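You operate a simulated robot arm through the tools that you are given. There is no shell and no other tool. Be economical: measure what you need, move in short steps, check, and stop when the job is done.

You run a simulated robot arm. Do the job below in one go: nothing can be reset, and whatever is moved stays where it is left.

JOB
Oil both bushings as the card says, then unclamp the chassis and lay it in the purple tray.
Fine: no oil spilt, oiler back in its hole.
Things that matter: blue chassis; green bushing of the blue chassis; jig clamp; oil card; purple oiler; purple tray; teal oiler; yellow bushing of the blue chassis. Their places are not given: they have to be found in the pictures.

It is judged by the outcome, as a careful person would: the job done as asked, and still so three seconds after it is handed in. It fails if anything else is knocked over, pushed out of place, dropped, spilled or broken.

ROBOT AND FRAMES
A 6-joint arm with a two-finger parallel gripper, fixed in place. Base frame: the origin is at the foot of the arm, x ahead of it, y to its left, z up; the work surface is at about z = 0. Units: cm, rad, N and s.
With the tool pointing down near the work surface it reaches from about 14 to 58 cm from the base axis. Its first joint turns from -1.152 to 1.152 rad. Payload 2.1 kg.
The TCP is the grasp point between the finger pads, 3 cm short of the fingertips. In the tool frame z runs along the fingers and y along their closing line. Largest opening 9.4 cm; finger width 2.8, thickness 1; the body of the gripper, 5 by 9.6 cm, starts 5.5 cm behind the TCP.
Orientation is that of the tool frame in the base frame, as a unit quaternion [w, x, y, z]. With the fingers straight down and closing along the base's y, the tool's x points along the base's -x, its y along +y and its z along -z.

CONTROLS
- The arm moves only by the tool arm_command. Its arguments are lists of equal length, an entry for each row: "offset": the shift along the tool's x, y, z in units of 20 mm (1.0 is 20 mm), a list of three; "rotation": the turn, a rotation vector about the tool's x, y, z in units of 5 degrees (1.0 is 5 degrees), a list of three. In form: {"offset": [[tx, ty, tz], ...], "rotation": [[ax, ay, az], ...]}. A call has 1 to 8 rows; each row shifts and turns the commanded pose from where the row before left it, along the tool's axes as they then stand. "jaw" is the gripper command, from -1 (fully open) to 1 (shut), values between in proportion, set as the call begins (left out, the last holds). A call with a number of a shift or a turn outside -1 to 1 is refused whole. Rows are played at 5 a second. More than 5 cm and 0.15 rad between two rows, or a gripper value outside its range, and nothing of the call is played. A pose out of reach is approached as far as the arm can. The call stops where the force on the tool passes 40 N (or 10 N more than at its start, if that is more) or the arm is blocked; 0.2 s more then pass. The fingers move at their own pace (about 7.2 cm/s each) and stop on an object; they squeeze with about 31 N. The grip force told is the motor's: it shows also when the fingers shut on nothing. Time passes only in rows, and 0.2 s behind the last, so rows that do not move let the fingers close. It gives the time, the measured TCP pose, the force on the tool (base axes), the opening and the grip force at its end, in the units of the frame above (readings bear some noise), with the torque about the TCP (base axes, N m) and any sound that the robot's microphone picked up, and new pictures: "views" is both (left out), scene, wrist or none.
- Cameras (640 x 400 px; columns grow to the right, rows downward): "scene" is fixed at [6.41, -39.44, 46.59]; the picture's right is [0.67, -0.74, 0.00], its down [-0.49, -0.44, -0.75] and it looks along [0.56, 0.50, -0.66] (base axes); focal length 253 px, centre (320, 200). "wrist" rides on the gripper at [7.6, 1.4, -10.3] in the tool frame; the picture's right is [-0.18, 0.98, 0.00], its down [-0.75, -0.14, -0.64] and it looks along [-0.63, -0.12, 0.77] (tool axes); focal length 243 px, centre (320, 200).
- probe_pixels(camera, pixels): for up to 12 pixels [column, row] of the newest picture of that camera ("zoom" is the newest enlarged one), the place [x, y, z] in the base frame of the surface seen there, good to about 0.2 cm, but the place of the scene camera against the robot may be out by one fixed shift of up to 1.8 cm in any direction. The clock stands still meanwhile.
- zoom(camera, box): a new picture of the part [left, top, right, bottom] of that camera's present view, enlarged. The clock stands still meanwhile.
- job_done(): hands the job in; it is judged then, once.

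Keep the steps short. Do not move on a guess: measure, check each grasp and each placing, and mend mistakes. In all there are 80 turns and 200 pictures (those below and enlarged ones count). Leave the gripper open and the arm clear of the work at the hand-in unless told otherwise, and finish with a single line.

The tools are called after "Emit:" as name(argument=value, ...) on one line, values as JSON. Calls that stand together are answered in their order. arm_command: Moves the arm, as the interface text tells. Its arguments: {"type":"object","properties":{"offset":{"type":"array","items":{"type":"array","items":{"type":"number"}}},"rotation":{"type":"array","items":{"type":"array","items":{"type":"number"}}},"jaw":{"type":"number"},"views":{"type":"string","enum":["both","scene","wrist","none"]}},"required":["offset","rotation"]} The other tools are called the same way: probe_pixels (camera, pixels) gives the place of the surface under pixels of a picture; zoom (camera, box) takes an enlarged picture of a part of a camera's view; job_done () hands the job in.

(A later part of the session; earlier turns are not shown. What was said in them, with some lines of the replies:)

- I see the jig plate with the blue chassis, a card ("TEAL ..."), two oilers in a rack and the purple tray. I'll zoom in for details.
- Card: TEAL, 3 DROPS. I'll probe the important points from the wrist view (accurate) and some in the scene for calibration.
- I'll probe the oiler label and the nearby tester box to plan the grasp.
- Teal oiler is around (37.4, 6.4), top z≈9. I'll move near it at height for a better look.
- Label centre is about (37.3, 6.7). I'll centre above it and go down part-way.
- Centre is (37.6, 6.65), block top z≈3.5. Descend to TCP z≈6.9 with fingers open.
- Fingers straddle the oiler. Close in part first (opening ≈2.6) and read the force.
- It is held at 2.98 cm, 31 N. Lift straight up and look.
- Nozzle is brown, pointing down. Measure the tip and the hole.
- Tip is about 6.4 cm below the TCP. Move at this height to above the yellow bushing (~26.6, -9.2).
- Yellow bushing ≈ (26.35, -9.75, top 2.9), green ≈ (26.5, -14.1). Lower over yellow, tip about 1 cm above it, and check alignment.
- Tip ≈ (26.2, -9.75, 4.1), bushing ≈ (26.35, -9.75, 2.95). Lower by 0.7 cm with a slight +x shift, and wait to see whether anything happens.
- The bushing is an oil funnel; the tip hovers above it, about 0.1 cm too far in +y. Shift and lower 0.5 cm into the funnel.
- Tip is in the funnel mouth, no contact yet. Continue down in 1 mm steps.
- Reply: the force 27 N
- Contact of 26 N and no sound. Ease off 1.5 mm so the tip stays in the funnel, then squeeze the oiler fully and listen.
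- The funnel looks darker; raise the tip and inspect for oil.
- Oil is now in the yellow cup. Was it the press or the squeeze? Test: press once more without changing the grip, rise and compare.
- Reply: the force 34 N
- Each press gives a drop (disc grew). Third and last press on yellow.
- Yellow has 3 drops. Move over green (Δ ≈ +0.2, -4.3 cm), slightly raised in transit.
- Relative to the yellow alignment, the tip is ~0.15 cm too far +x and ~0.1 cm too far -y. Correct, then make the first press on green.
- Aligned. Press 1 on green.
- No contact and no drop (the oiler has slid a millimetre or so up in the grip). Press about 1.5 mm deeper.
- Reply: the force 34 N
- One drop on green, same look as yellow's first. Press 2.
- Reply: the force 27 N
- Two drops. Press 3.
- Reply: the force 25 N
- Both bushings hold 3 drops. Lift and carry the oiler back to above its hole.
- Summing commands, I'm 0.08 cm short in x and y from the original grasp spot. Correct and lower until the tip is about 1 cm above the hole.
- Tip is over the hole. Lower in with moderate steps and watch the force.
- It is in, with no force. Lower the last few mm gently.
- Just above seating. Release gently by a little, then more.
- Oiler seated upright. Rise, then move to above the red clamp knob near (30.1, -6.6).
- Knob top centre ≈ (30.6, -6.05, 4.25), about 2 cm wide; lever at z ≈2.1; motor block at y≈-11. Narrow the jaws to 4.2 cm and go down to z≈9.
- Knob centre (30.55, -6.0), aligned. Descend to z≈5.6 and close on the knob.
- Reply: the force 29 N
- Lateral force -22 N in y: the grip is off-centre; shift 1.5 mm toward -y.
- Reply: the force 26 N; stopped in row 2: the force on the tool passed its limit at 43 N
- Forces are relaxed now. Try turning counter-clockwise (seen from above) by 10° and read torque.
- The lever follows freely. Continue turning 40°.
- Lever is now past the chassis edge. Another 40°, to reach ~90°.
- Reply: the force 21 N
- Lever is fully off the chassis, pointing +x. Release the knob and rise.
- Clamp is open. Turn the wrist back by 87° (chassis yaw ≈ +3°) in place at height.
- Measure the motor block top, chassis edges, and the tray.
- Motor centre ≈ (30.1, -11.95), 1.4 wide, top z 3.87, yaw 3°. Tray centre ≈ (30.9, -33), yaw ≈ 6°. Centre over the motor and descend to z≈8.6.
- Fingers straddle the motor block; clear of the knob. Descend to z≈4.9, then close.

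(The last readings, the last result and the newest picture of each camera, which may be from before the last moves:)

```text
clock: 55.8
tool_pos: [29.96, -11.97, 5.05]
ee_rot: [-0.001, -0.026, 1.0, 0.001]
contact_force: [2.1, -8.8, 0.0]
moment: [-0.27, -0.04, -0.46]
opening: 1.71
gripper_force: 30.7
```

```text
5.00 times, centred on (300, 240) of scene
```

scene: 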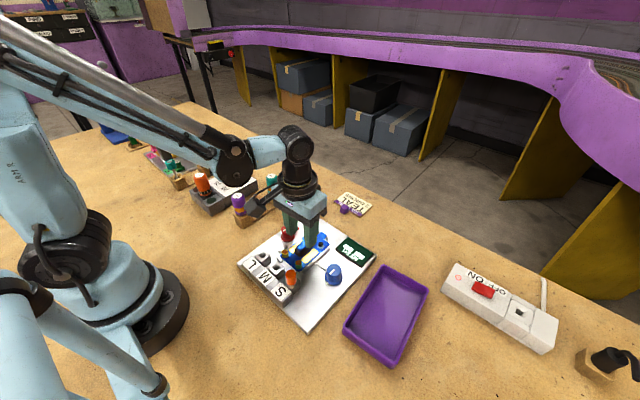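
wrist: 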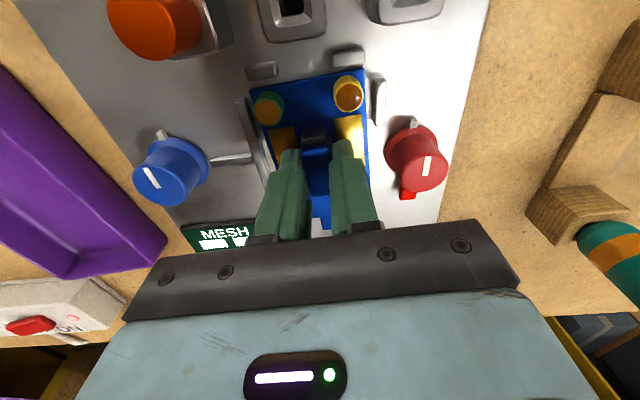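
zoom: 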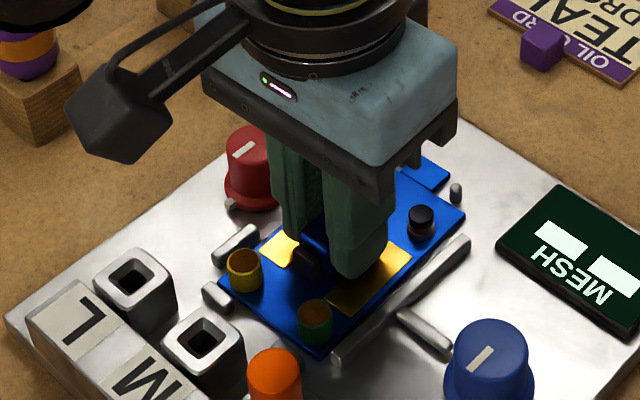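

Gripped (1.71 cm), with a small side load. Ease it by tiny shift/turn, then lift slowly.

Emit:
arm_command(offset=[[0, -0.04, 0], [0, 0, 0]], rotation=[[0, 0, 0.15], [0, 0, 0]], views="none")

```text
clock: 56.4
tool_pos: [30.02, -11.97, 5.08]
ee_rot: [-0.003, -0.019, 1.0, 0.001]
contact_force: [-0.7, 0.2, -0.4]
moment: [-0.01, 0.0, -0.01]
opening: 1.71
gripper_force: 31.1
```

Loads are zero. Lift straight up slowly.

Emit:
arm_command(offset=[[0, 0, -0.1], [0, 0, -0.2], [0, 0, -0.3], [0, 0, -0.3], [0, 0, -0.3]], rotation=[[0, 0, 0], [0, 0, 0], [0, 0, 0], [0, 0, 0], [0, 0, 0]], views="wrist")

Emit:
zoom(camera="scene", box=[260, 200, 340, 280])

```text
clock: 57.5
tool_pos: [29.97, -12.03, 7.57]
ee_rot: [-0.002, -0.02, 1.0, 0.0]
contact_force: [0.0, 0.6, -0.1]
moment: [-0.01, -0.01, 0.0]
opening: 0.72
gripper_force: 0.1
```

wrist: 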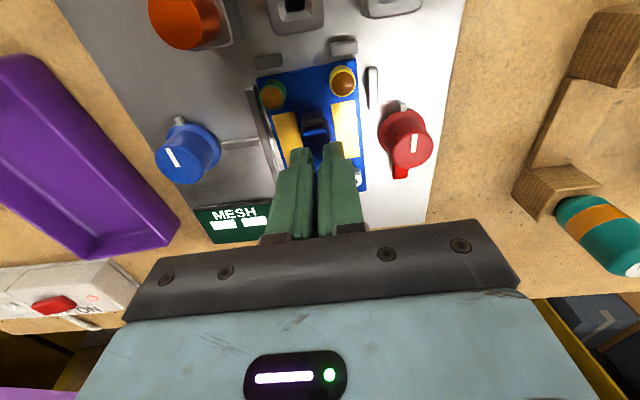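

```text
5.00 times, centred on (300, 240) of scene
```

zoom: 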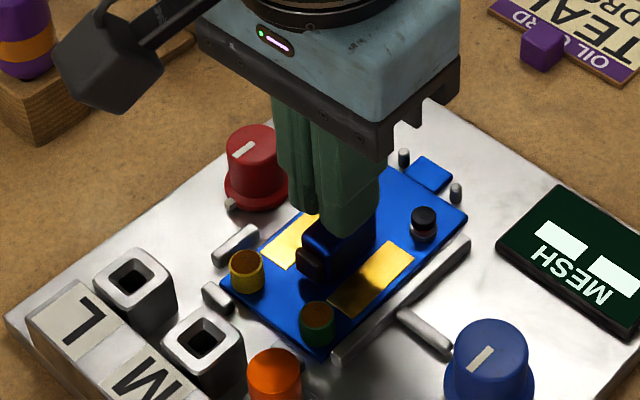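

The fingers slipped off the motor; the chassis stayed in place. Inspect first, especially whether something still holds it.

Emit:
arm_command(offset=[[0, 0, -0.8], [0, 0, 0]], rotation=[[0, 0, 0], [0, 0, 0]], jaw=0.1, views="wrist")

Emit:
zoom(camera="wrist", box=[220, 40, 420, 180])

Emit:
zoom(camera="scene", box=[280, 225, 345, 275])

```text
clock: 58.1
tool_pos: [29.99, -12.07, 9.03]
ee_rot: [-0.001, -0.02, 1.0, 0.001]
contact_force: [-0.4, 0.7, 0.4]
moment: [0.01, 0.0, 0.0]
opening: 4.22
gripper_force: 0.0
```

wrist: 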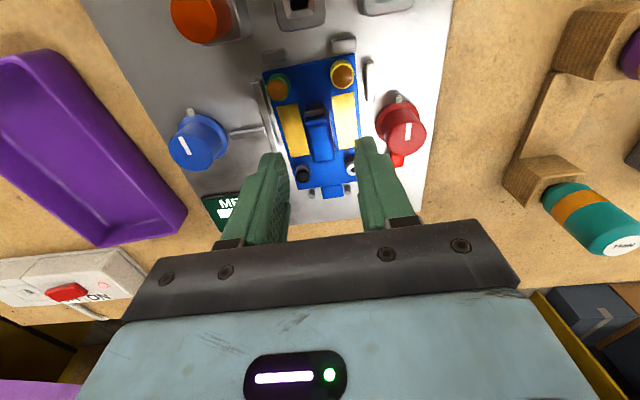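

```text
2.86 times, centred on (320, 110) of wrist
```

zoom: 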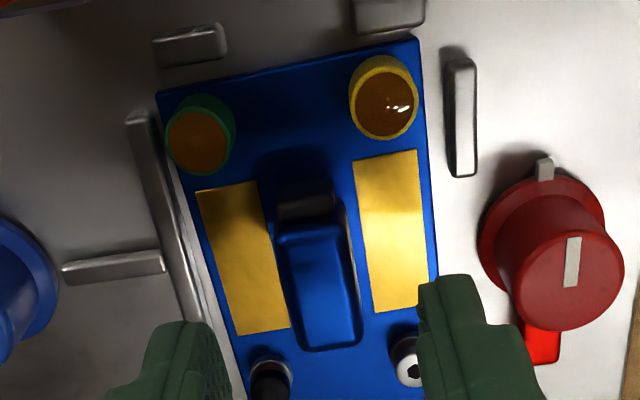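

```text
8.00 times, centred on (312, 250) of scene
```

zoom: 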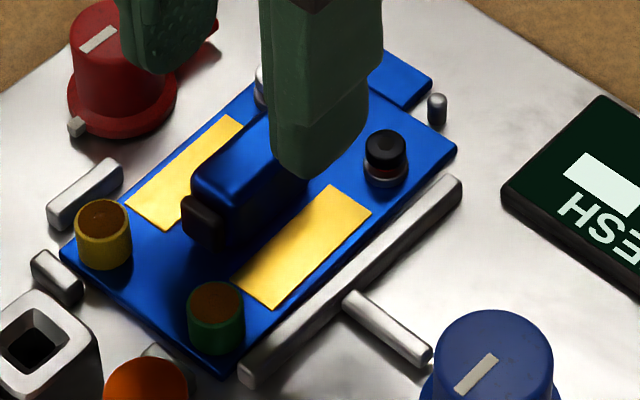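

The chassis is loose (shifted by ~1 mm), so the grip was too shallow. Re-measure the motor.

Emit:
probe_pixels(camera="wrist", pixels=[[308, 122], [326, 120], [313, 155], [331, 153], [317, 140], [310, 140], [326, 138], [306, 140], [331, 137], [333, 195], [270, 75], [357, 60]])

Emit:
zoom(camera="wrist", box=[285, 95, 355, 165])

```text
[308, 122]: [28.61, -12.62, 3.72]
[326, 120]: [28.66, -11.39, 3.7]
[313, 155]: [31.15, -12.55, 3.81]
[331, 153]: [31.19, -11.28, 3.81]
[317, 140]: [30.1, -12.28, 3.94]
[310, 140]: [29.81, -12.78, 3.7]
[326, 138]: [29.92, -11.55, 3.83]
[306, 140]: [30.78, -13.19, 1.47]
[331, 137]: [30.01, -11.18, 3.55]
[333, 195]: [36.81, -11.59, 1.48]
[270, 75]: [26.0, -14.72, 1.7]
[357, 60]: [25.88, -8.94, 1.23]
```

```text
5.71 times, centred on (320, 130) of wrist
```

zoom: 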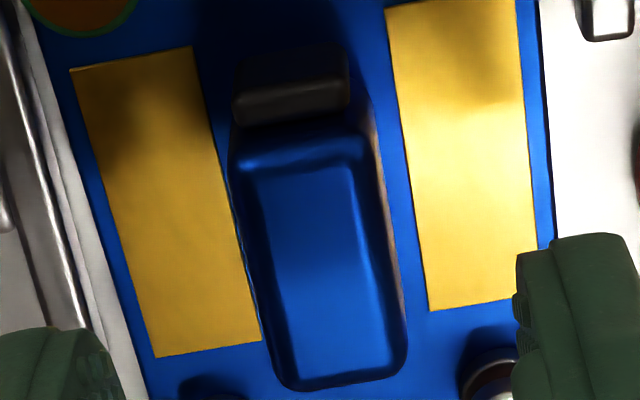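

Motor centre (29.95, -11.95), aligned. Descend to z≈4.65 (tips ≈1.65, just above the chassis plate) and close fully.

Emit:
arm_command(offset=[[0, 0.03, 0.8], [0, 0, 0.8], [0, 0, 0.4], [0, 0, 0.15]], rotation=[[0, 0, 0], [0, 0, 0], [0, 0, 0], [0, 0, 0]], views="none")

Emit:
arm_command(offset=[[0, 0, 0], [0, 0, 0], [0, 0, 0], [0, 0, 0]], rotation=[[0, 0, 0], [0, 0, 0], [0, 0, 0], [0, 0, 0]], jaw=1, views="none")

Emit:
zoom(camera="scene", box=[280, 225, 345, 275])

```text
clock: 59.1
tool_pos: [29.92, -11.9, 4.67]
ee_rot: [-0.002, -0.02, 1.0, 0.001]
contact_force: [-0.4, -0.2, -0.6]
moment: [0.03, 0.02, -0.01]
opening: 4.22
gripper_force: 0.1
```

```text
clock: 60.1
tool_pos: [29.98, -11.96, 4.76]
ee_rot: [-0.002, -0.02, 1.0, 0.001]
contact_force: [-0.2, -1.9, -1.1]
moment: [-0.08, 0.05, -0.13]
opening: 1.72
gripper_force: 30.9
```

```text
8.00 times, centred on (312, 250) of scene
```

zoom: 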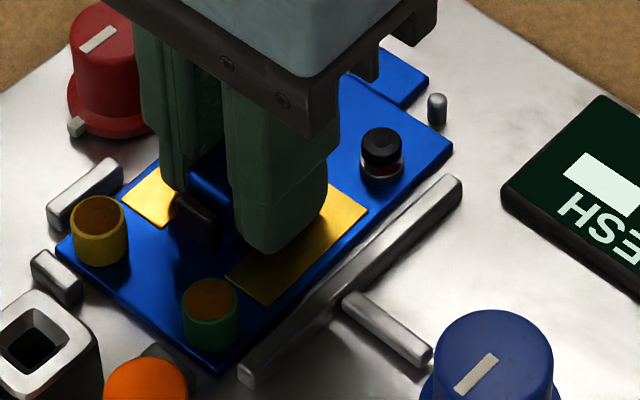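

Gripped 1.72 cm with low side load. Lift 2 mm only and read the force.

Emit:
arm_command(offset=[[0, 0, -0.05], [0, 0, -0.05], [0, 0, 0]], rotation=[[0, 0, 0], [0, 0, 0], [0, 0, 0]], views="none")

Emit:
zoom(camera="scene", box=[280, 225, 345, 275])

```text
clock: 61.0
tool_pos: [29.98, -11.87, 4.91]
ee_rot: [-0.002, -0.021, 1.0, 0.001]
contact_force: [0.5, -0.3, -1.0]
moment: [0.0, -0.02, 0.01]
opening: 1.74
gripper_force: 30.5
```

```text
8.00 times, centred on (312, 250) of scene
```

zoom: 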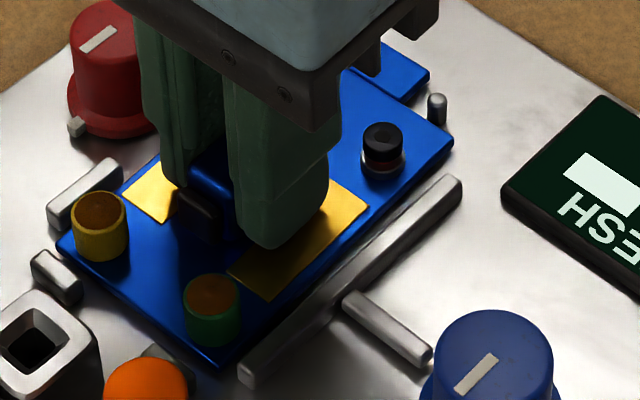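

No pulling load; it appears to rise. Continue very slowly another ~6 mm.

Emit:
arm_command(offset=[[0, 0, -0.05], [0, 0, -0.05], [0, 0, -0.05], [0, 0, -0.05], [0, 0, -0.05], [0, 0, -0.05], [0, 0, 0]], rotation=[[0, 0, 0], [0, 0, 0], [0, 0, 0], [0, 0, 0], [0, 0, 0], [0, 0, 0], [0, 0, 0]], views="wrist")

Emit:
zoom(camera="scene", box=[280, 225, 345, 275])

```text
clock: 62.5
tool_pos: [30.06, -11.91, 5.53]
ee_rot: [-0.002, -0.02, 1.0, 0.0]
contact_force: [0.3, -0.7, -1.1]
moment: [-0.01, 0.03, -0.01]
opening: 1.73
gripper_force: 30.9
```

wrist: 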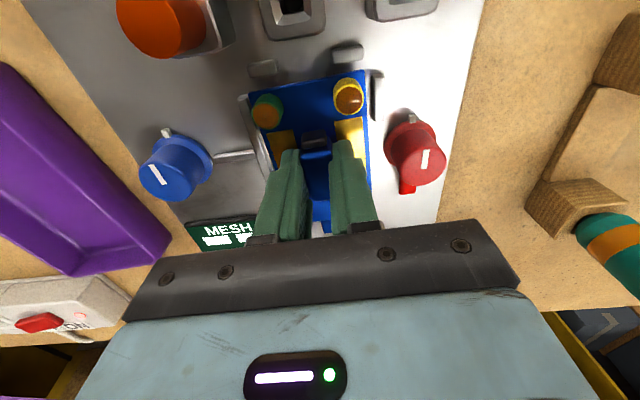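

```text
8.00 times, centred on (312, 250) of scene
```

zoom: 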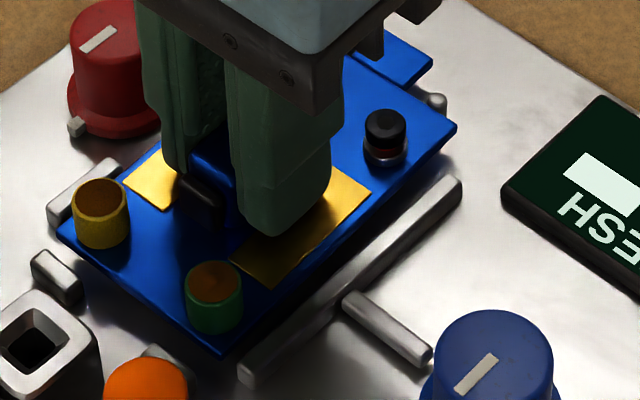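

Chassis is rising level. Continue up gently to z≈11.

Emit:
arm_command(offset=[[0, 0, -0.15], [0, 0, -0.25], [0, 0, -0.35], [0, 0, -0.4], [0, 0, -0.4], [0, 0, -0.4], [0, 0, -0.4], [0, 0, -0.4]], rotation=[[0, 0, 0], [0, 0, 0], [0, 0, 0], [0, 0, 0], [0, 0, 0], [0, 0, 0], [0, 0, 0], [0, 0, 0]])

Emit:
zoom(camera="scene", box=[260, 190, 360, 280])

```text
clock: 64.3
tool_pos: [30.16, -11.84, 11.16]
ee_rot: [-0.002, -0.02, 1.0, 0.0]
contact_force: [-0.2, 0.7, -1.3]
moment: [0.0, 0.0, 0.0]
opening: 1.71
gripper_force: 30.9
```

scene: 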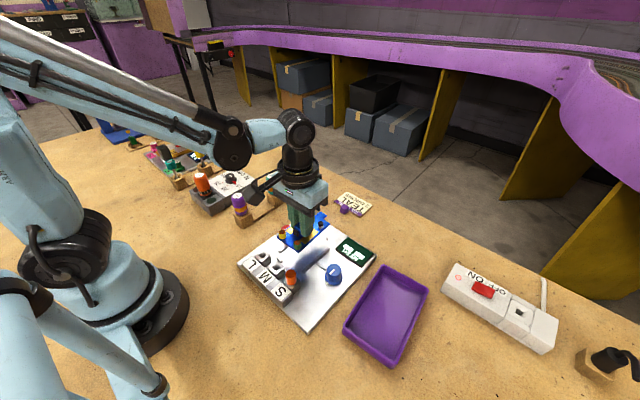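
wrist: 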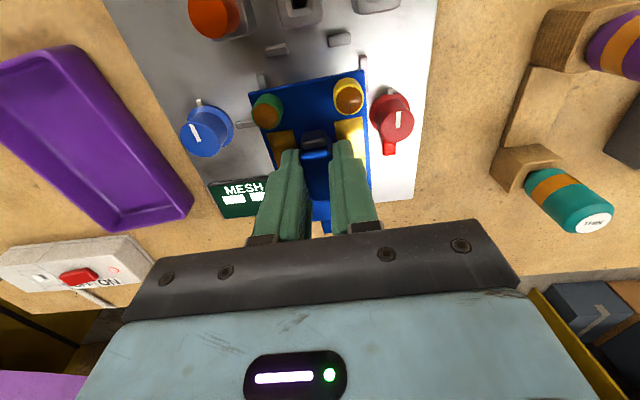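

```text
4.44 times, centred on (310, 235) of scene
```

zoom: 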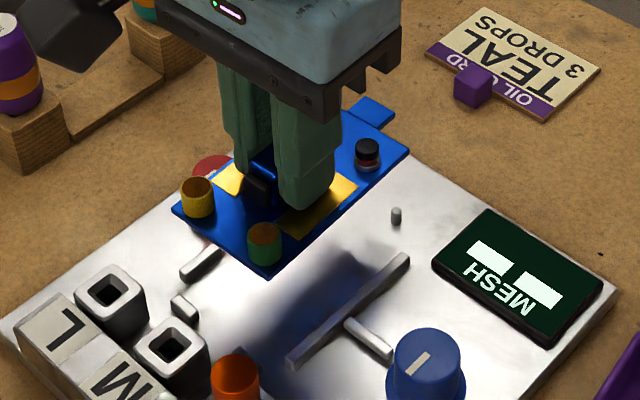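

Held and level. Turn ~3.7° to the tray's yaw and carry gently toward -y.

Emit:
arm_command(offset=[[0, 0, 0], [0.04, -0.4, 0], [0.08, -0.8, 0], [0.08, -0.8, 0], [0.08, -0.8, 0], [0.08, -0.8, 0], [0.08, -0.8, 0], [0.04, -0.4, 0]], rotation=[[0, 0, -0.37], [0, 0, -0.37], [0, 0, 0], [0, 0, 0], [0, 0, 0], [0, 0, 0], [0, 0, 0], [0, 0, 0]], views="none")

Emit:
arm_command(offset=[[0.04, -0.4, 0], [0.08, -0.8, 0], [0.08, -0.8, 0], [0.08, -0.8, 0], [0.08, -0.8, 0], [0.08, -0.8, 0], [0.05, -0.5, 0], [0.03, -0.3, 0]], rotation=[[0, 0, 0], [0, 0, 0], [0, 0, 0], [0, 0, 0], [0, 0, 0], [0, 0, 0], [0, 0, 0], [0, 0, 0]])

Emit:
zoom(camera="scene", box=[320, 220, 450, 380])

Emit:
zoom(camera="wrist", box=[210, 40, 430, 230])

```text
clock: 66.2
tool_pos: [30.15, -21.57, 10.96]
ee_rot: [0.0, -0.052, 0.999, 0.001]
contact_force: [0.2, -0.6, -0.3]
moment: [-0.04, 0.01, 0.0]
opening: 1.71
gripper_force: 30.7
```

```text
clock: 68.0
tool_pos: [30.15, -31.99, 10.94]
ee_rot: [-0.001, -0.053, 0.999, 0.001]
contact_force: [-0.6, 0.9, -0.5]
moment: [-0.01, -0.04, 0.01]
opening: 1.71
gripper_force: 31.1
```

scene: 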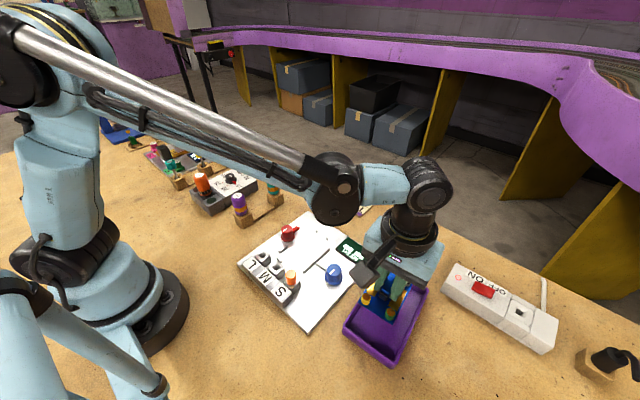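
wrist: 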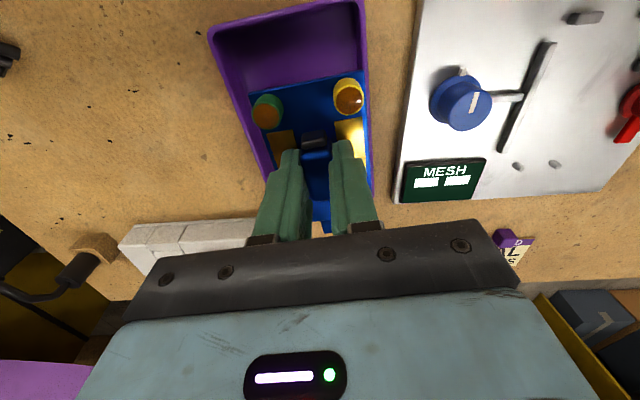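

```text
2.50 times, centred on (385, 300) of scene
```

zoom: 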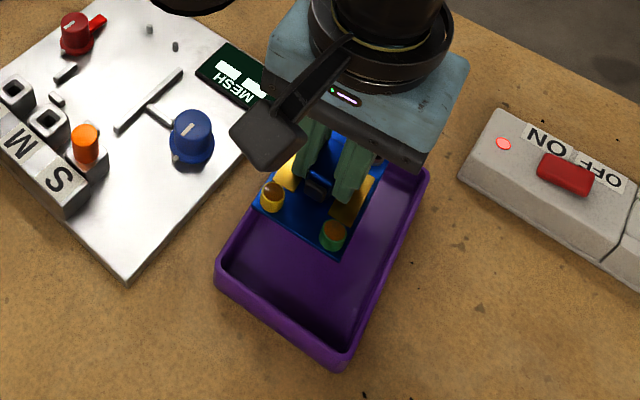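

```text
2.11 times, centred on (320, 135) of wrist
```

zoom: 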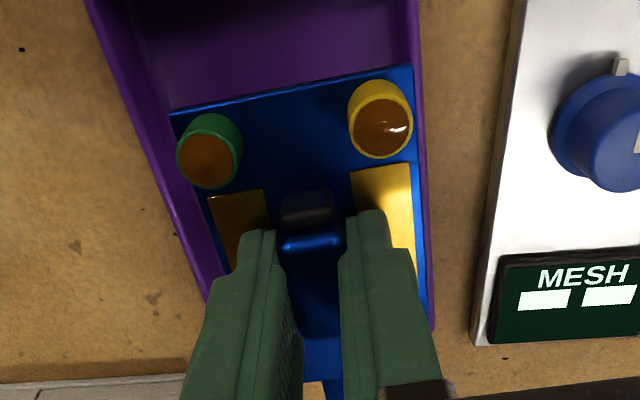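

Measure the tray rims and the chassis edges from here.

Emit:
probe_pixels(camera="wrist", pixels=[[209, 35], [361, 3], [237, 102], [225, 70], [364, 60], [366, 100], [369, 140], [371, 185], [269, 190], [255, 150], [280, 22], [285, 45]])

Emit:
probe_pixels(camera="zoom", pixels=[[172, 112], [411, 70], [425, 318], [150, 30], [405, 20], [205, 155], [380, 118]])

Emit:
probe_pixels(camera="scene", pixels=[[427, 292], [392, 363], [347, 328], [410, 328], [370, 347], [425, 296]])

```text
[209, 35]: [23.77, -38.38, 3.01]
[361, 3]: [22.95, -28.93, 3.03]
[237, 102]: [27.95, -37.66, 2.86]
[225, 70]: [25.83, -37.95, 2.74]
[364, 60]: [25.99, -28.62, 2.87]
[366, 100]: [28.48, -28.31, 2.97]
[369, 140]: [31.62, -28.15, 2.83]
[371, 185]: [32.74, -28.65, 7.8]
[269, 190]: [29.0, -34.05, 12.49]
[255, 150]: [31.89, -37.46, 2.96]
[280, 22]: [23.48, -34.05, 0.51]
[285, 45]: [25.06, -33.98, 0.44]
```

```text
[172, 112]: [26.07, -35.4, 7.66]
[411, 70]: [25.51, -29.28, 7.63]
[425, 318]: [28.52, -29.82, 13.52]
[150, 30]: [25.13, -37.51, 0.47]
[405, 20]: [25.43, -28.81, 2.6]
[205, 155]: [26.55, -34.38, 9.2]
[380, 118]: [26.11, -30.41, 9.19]
```

```text
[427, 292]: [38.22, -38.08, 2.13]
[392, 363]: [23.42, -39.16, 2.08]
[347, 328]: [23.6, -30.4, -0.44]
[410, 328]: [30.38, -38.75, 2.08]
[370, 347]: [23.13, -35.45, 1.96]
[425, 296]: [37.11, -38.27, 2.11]
```

Tray centreline at this x is y≈-32.9; shift (-0.45, -0.9) and lower to about z 6.2.

Emit:
arm_command(offset=[[0.13, -0.21, 0], [0.14, -0.21, 0], [0, 0, 0.3], [0, 0, 0.5], [0, 0, 0.5], [0, 0, 0.5], [0, 0, 0.4], [0, 0, 0.2]], rotation=[[0, 0, 0], [0, 0, 0], [0, 0, 0], [0, 0, 0], [0, 0, 0], [0, 0, 0], [0, 0, 0], [0, 0, 0]])

Emit:
zoom(camera="scene", box=[330, 240, 440, 380])

Emit:
zoom(camera="wrist", box=[210, 40, 430, 230])

```text
clock: 69.8
tool_pos: [29.73, -32.81, 6.17]
ee_rot: [-0.001, -0.052, 0.999, 0.001]
contact_force: [-1.0, 0.7, -1.5]
moment: [-0.02, 0.0, -0.02]
opening: 1.72
gripper_force: 30.7
```

scene: 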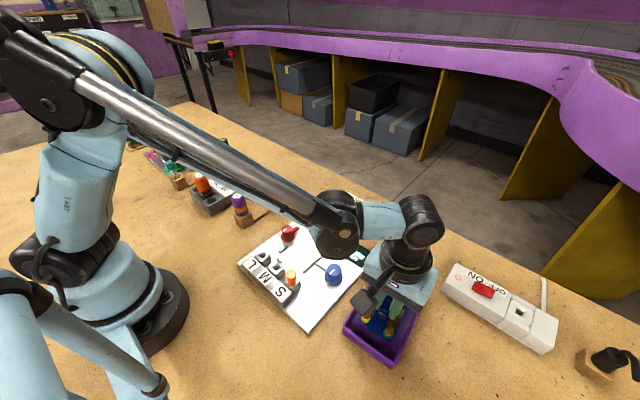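
wrist: 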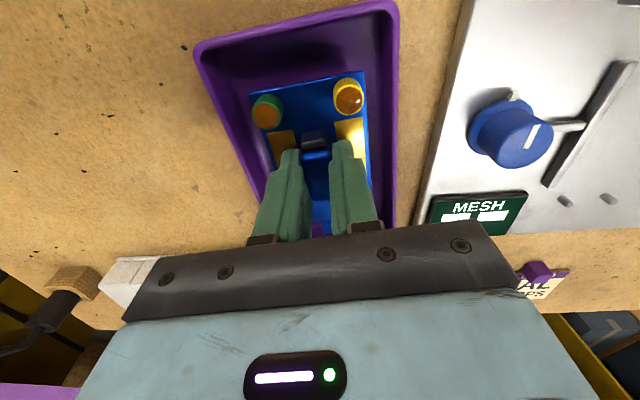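

```text
2.86 times, centred on (385, 310) of scene
```

zoom: 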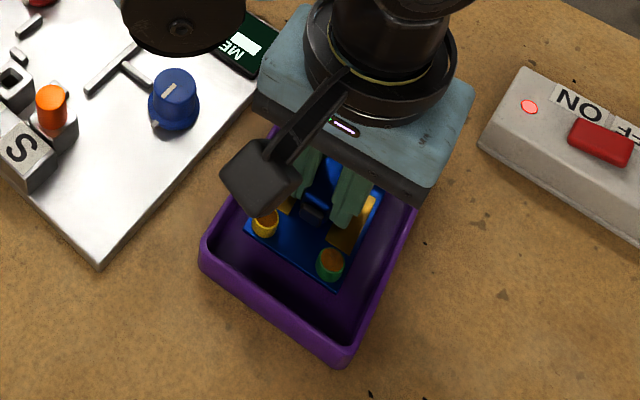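

```text
2.11 times, centred on (320, 135) of wrist
```

zoom: 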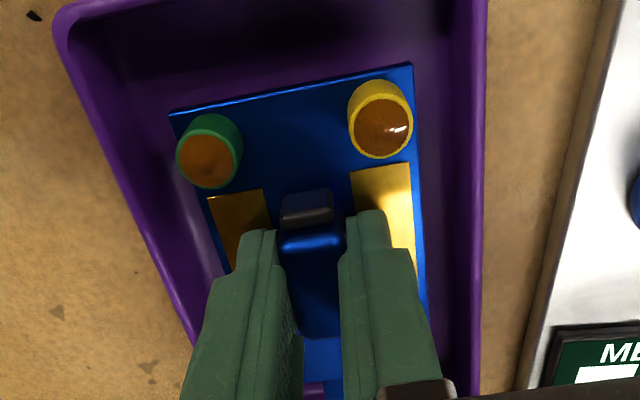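

Well inside the tray. Lower gently.

Emit:
arm_command(offset=[[0, 0, 0.15], [0, 0, 0.15], [0, 0, 0.15], [0, 0, 0.1], [0, 0, 0.05]], rotation=[[0, 0, 0], [0, 0, 0], [0, 0, 0], [0, 0, 0], [0, 0, 0]], views="none")

Emit:
arm_command(offset=[[0, 0, 0.05], [0, 0, 0.04], [0, 0, 0]], rotation=[[0, 0, 0], [0, 0, 0], [0, 0, 0]], views="wrist")

Emit:
zoom(camera="scene", box=[340, 270, 420, 370])

```text
clock: 71.0
tool_pos: [29.73, -32.84, 5.02]
ee_rot: [-0.001, -0.052, 0.999, 0.002]
contact_force: [1.3, -0.1, -0.6]
moment: [0.0, 0.03, 0.01]
opening: 1.71
gripper_force: 30.7
```

```text
clock: 71.8
tool_pos: [29.7, -32.89, 4.85]
ee_rot: [-0.001, -0.053, 0.999, 0.002]
contact_force: [-0.1, -0.1, -1.1]
moment: [0.01, -0.02, -0.01]
opening: 1.68
gripper_force: 31.1
```

wrist: 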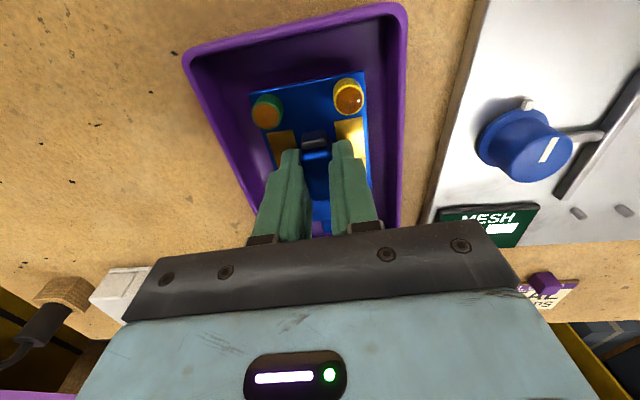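

```text
4.00 times, centred on (380, 320) of scene
```

zoom: 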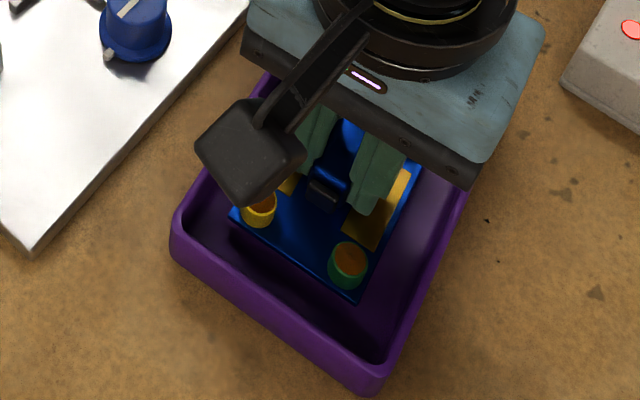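

Still floating. Lower by 1 mm steps until contact.

Emit:
arm_command(offset=[[0, 0, 0.05], [0, 0, 0.05], [0, 0, 0]], rotation=[[0, 0, 0], [0, 0, 0], [0, 0, 0]], views="none")

Emit:
arm_command(offset=[[0, 0, 0.04], [0, 0, 0]], rotation=[[0, 0, 0], [0, 0, 0]], views="none")

Emit:
zoom(camera="scene", box=[340, 270, 420, 370])

```text
clock: 72.5
tool_pos: [29.75, -32.99, 4.58]
ee_rot: [-0.001, -0.052, 0.999, 0.002]
contact_force: [0.4, 0.3, -1.9]
moment: [0.0, 0.0, 0.0]
opening: 1.7
gripper_force: 30.7
```

```text
clock: 73.2
tool_pos: [29.74, -32.89, 4.62]
ee_rot: [-0.001, -0.052, 0.999, 0.002]
contact_force: [-0.2, 1.5, -0.8]
moment: [-0.02, 0.0, 0.01]
opening: 1.71
gripper_force: 30.8
```

```text
4.00 times, centred on (380, 320) of scene
```

zoom: 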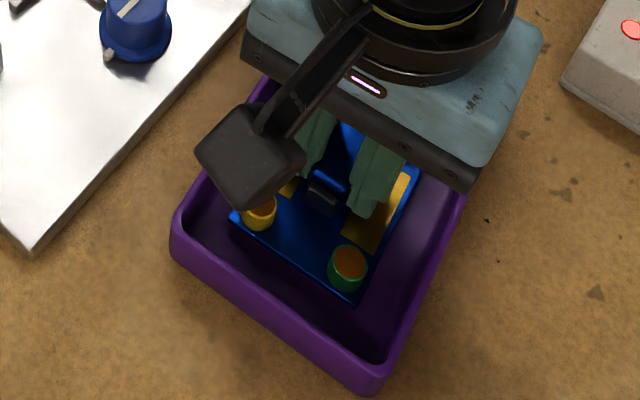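

Emit:
arm_command(offset=[[0, 0, 0.04], [0, 0, 0.04], [0, 0, 0]], rotation=[[0, 0, 0], [0, 0, 0], [0, 0, 0]], views="wrist")

Emit:
probe_pixels(camera="wrist", pixels=[[300, 88], [310, 110], [320, 110], [240, 100], [380, 100], [320, 215]])

```text
clock: 74.0
tool_pos: [29.62, -32.9, 4.4]
ee_rot: [0.0, -0.052, 0.999, 0.002]
contact_force: [-0.8, -0.3, 0.2]
moment: [0.01, -0.01, 0.0]
opening: 1.71
gripper_force: 31.1
```

wrist: 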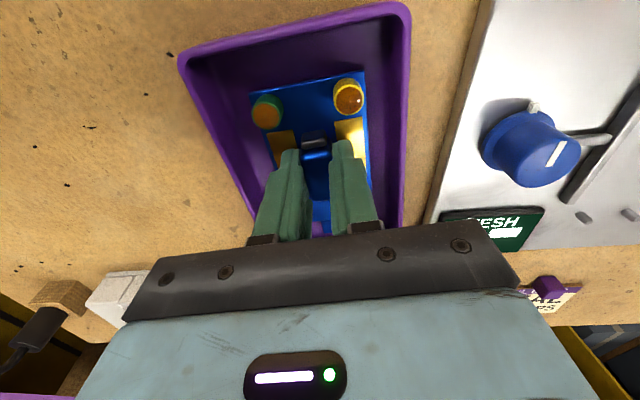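

```text
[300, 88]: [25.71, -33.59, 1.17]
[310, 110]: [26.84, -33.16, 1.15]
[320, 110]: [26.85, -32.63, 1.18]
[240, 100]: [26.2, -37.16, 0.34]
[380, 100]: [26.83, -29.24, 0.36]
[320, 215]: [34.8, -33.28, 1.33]
```

Emit:
arm_command(offset=[[0, 0, 0.04], [0, 0, 0]], rotation=[[0, 0, 0], [0, 0, 0]], views="none")

Emit:
arm_command(offset=[[0, 0, 0.04], [0, 0, 0]], rotation=[[0, 0, 0], [0, 0, 0]], views="none")

```text
clock: 74.5
tool_pos: [29.67, -32.92, 4.37]
ee_rot: [-0.001, -0.053, 0.999, 0.003]
contact_force: [0.0, -1.0, -1.4]
moment: [-0.01, 0.0, -0.04]
opening: 1.72
gripper_force: 31.1
```

```text
clock: 75.2
tool_pos: [29.64, -32.91, 4.23]
ee_rot: [-0.001, -0.052, 0.999, 0.002]
contact_force: [-0.1, -0.1, -0.5]
moment: [-0.02, 0.02, 0.0]
opening: 1.7
gripper_force: 30.5
```

Emit:
arm_command(offset=[[0, 0, 0.04], [0, 0, 0]], rotation=[[0, 0, 0], [0, 0, 0]], views="none")

Emit:
arm_command(offset=[[0, 0, 0.04], [0, 0, 0]], rotation=[[0, 0, 0], [0, 0, 0]], views="wrist")

Emit:
probe_pixels(camera="wrist", pixels=[[300, 88], [310, 110], [320, 110], [240, 100], [380, 100], [320, 215]])

Emit:
zoom(camera="wrist", box=[235, 60, 385, 140])

```text
clock: 75.8
tool_pos: [29.67, -32.77, 4.13]
ee_rot: [-0.001, -0.053, 0.999, 0.002]
contact_force: [0.1, 0.0, -1.3]
moment: [-0.01, 0.03, 0.01]
opening: 1.7
gripper_force: 31.0
```

```text
clock: 76.3
tool_pos: [29.73, -32.89, 4.14]
ee_rot: [-0.001, -0.053, 0.999, 0.001]
contact_force: [-0.2, 0.8, -1.4]
moment: [-0.02, 0.01, 0.01]
opening: 1.7
gripper_force: 30.8
```

wrist: 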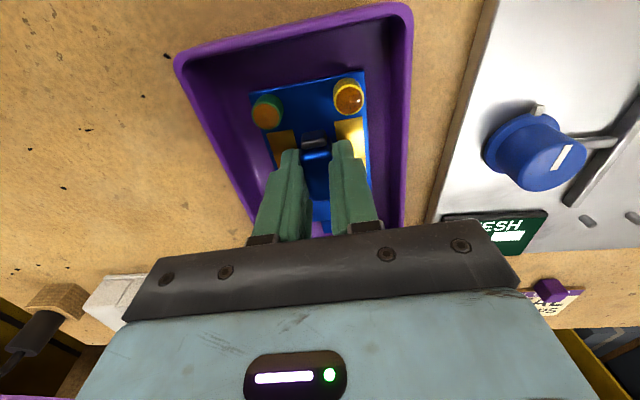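

```text
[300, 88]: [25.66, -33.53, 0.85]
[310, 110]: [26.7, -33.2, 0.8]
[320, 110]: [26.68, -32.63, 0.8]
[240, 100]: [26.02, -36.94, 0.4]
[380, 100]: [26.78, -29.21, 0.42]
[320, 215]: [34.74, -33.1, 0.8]
```

```text
4.27 times, centred on (310, 100) of wrist
```

zoom: 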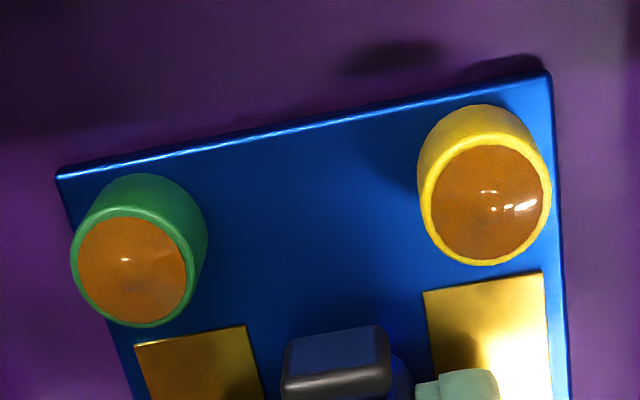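

Plate top 0.8, floor 0.4: nearly down. Continue in half-mm steps.

Emit:
arm_command(offset=[[0, 0, 0.03], [0, 0, 0]], rotation=[[0, 0, 0], [0, 0, 0]], views="none")

Emit:
arm_command(offset=[[0, 0, 0.03], [0, 0, 0]], rotation=[[0, 0, 0], [0, 0, 0]], views="none")

```text
clock: 77.0
tool_pos: [29.61, -32.9, 3.96]
ee_rot: [-0.001, -0.052, 0.999, 0.002]
contact_force: [-2.0, 0.0, 11.2]
moment: [-0.06, -0.24, 0.0]
opening: 1.72
gripper_force: 31.5
```

```text
clock: 77.5
tool_pos: [29.7, -32.81, 3.98]
ee_rot: [-0.001, -0.052, 0.999, 0.001]
contact_force: [-1.2, 1.3, 33.2]
moment: [-0.05, -0.01, 0.01]
opening: 1.72
gripper_force: 31.2
```

Seated (33 N). Back off 0.6 mm, then release gently.

Emit:
arm_command(offset=[[0, 0, -0.03], [0, 0, 0]], rotation=[[0, 0, 0], [0, 0, 0]], views="none")

Emit:
arm_command(offset=[[0, 0, 0], [0, 0, 0], [0, 0, 0]], rotation=[[0, 0, 0], [0, 0, 0], [0, 0, 0]], jaw=0.2, views="wrist")

Emit:
zoom(camera="wrist", box=[220, 50, 420, 220])

```text
clock: 78.2
tool_pos: [29.66, -32.87, 3.97]
ee_rot: [-0.001, -0.053, 0.999, 0.001]
contact_force: [-0.5, -0.7, 12.5]
moment: [-0.12, 0.25, 0.04]
opening: 1.7
gripper_force: 31.2
```

```text
clock: 79.0
tool_pos: [29.71, -32.76, 4.07]
ee_rot: [-0.001, -0.052, 0.999, 0.001]
contact_force: [0.2, 0.3, 0.0]
moment: [0.05, -0.02, 0.0]
opening: 3.75
gripper_force: 0.0
```

wrist: 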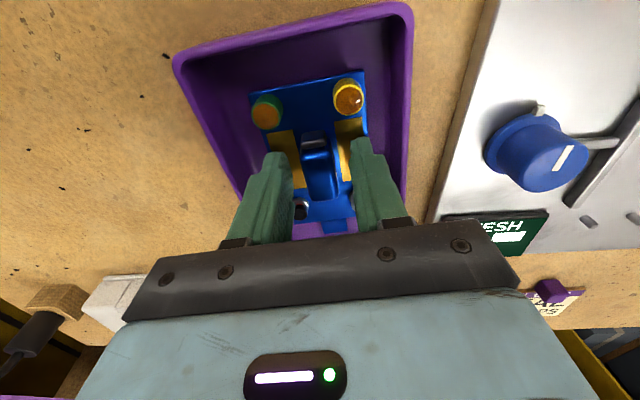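

```text
2.35 times, centred on (320, 135) of wrist
```

zoom: 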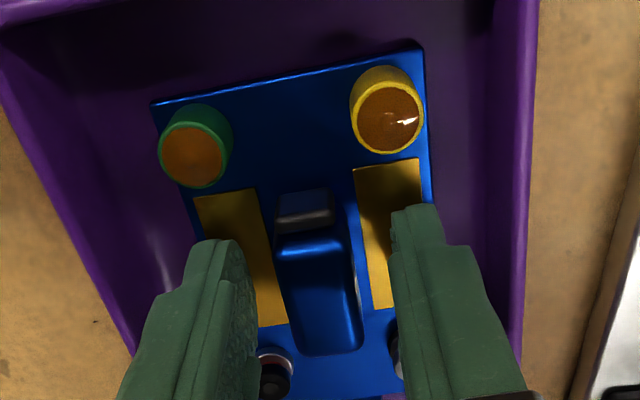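

Chassis lies flat, fingers free. Rise straight up, then back away and check.

Emit:
arm_command(offset=[[0, 0, -0.2], [0, 0, -0.4], [0, 0, -0.8], [0, 0, -1], [0, 0, -1], [0, 0, -1], [0, 0, -1], [0, 0, -1]], rotation=[[0, 0, 0], [0, 0, 0], [0, 0, 0], [0, 0, 0], [0, 0, 0], [0, 0, 0], [0, 0, 0], [0, 0, 0]], views="none")

Emit:
arm_command(offset=[[0, 0.8, -1], [0, 1, -0.5], [0, 1, 0], [0, 1, 0], [0, 1, 0], [0, 1, 0], [0, 1, 0], [0, 1, 0]], rotation=[[0, 0, 0], [0, 0, 0], [0, 0, 0], [0, 0, 0], [0, 0, 0], [0, 0, 0], [0, 0, 0], [0, 0, 0]], jaw=-1)

Emit:
zoom(camera="scene", box=[330, 250, 440, 380])

Emit:
zoom(camera="scene", box=[220, 160, 400, 330])

```text
clock: 80.8
tool_pos: [29.75, -33.01, 16.83]
ee_rot: [-0.001, -0.052, 0.999, 0.002]
contact_force: [-0.8, -0.6, 0.3]
moment: [0.02, -0.01, 0.0]
opening: 3.76
gripper_force: 0.0
```

```text
clock: 82.5
tool_pos: [28.06, -17.46, 19.81]
ee_rot: [-0.002, -0.052, 0.999, 0.003]
contact_force: [-0.2, 1.2, -0.2]
moment: [0.0, 0.03, 0.0]
opening: 9.37
gripper_force: 0.0
```

scene: 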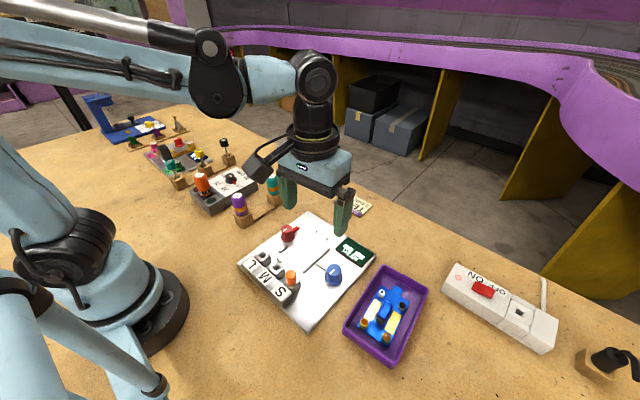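
wrist: 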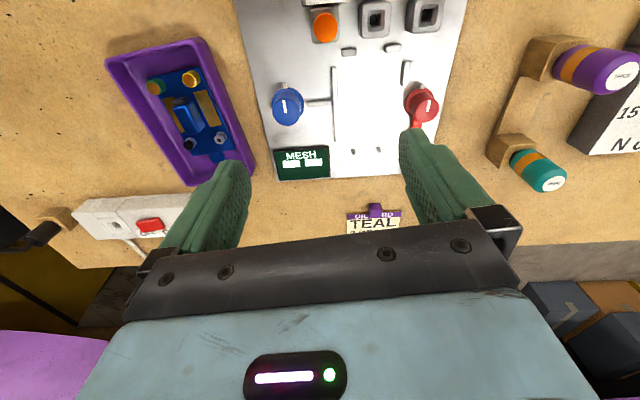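

```text
3.08 times, centred on (385, 315) of scene
```

zoom: 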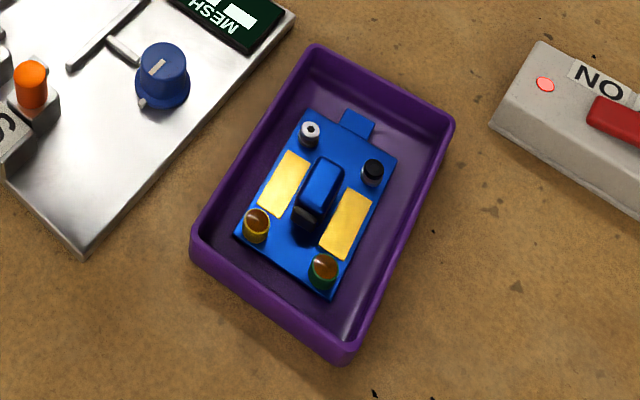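

```text
2.35 times, centred on (310, 245) of scene
```

zoom: 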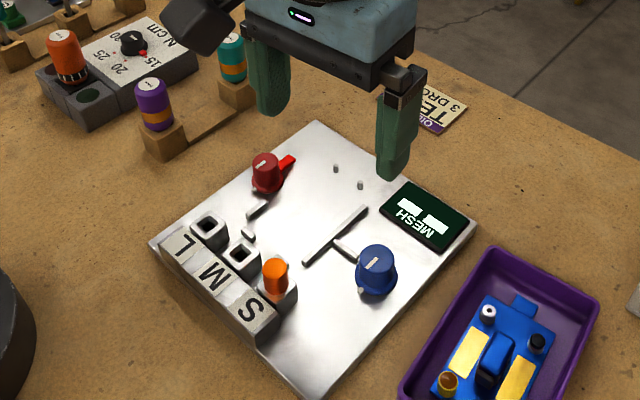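

The chassis lies flat and upright in the purple tray with oil in both bushings, the clamp is open, and the teal oiler is back in its hole. The gripper is open and clear, so I'm handing in.

Emit:
job_done()

```text
The job is handed in.
```

Job handed in: both bushings got 3 drops of teal oil, the chassis is unclamped and lying in the purple tray, the teal oiler is back in its hole, and I saw no oil spilt.
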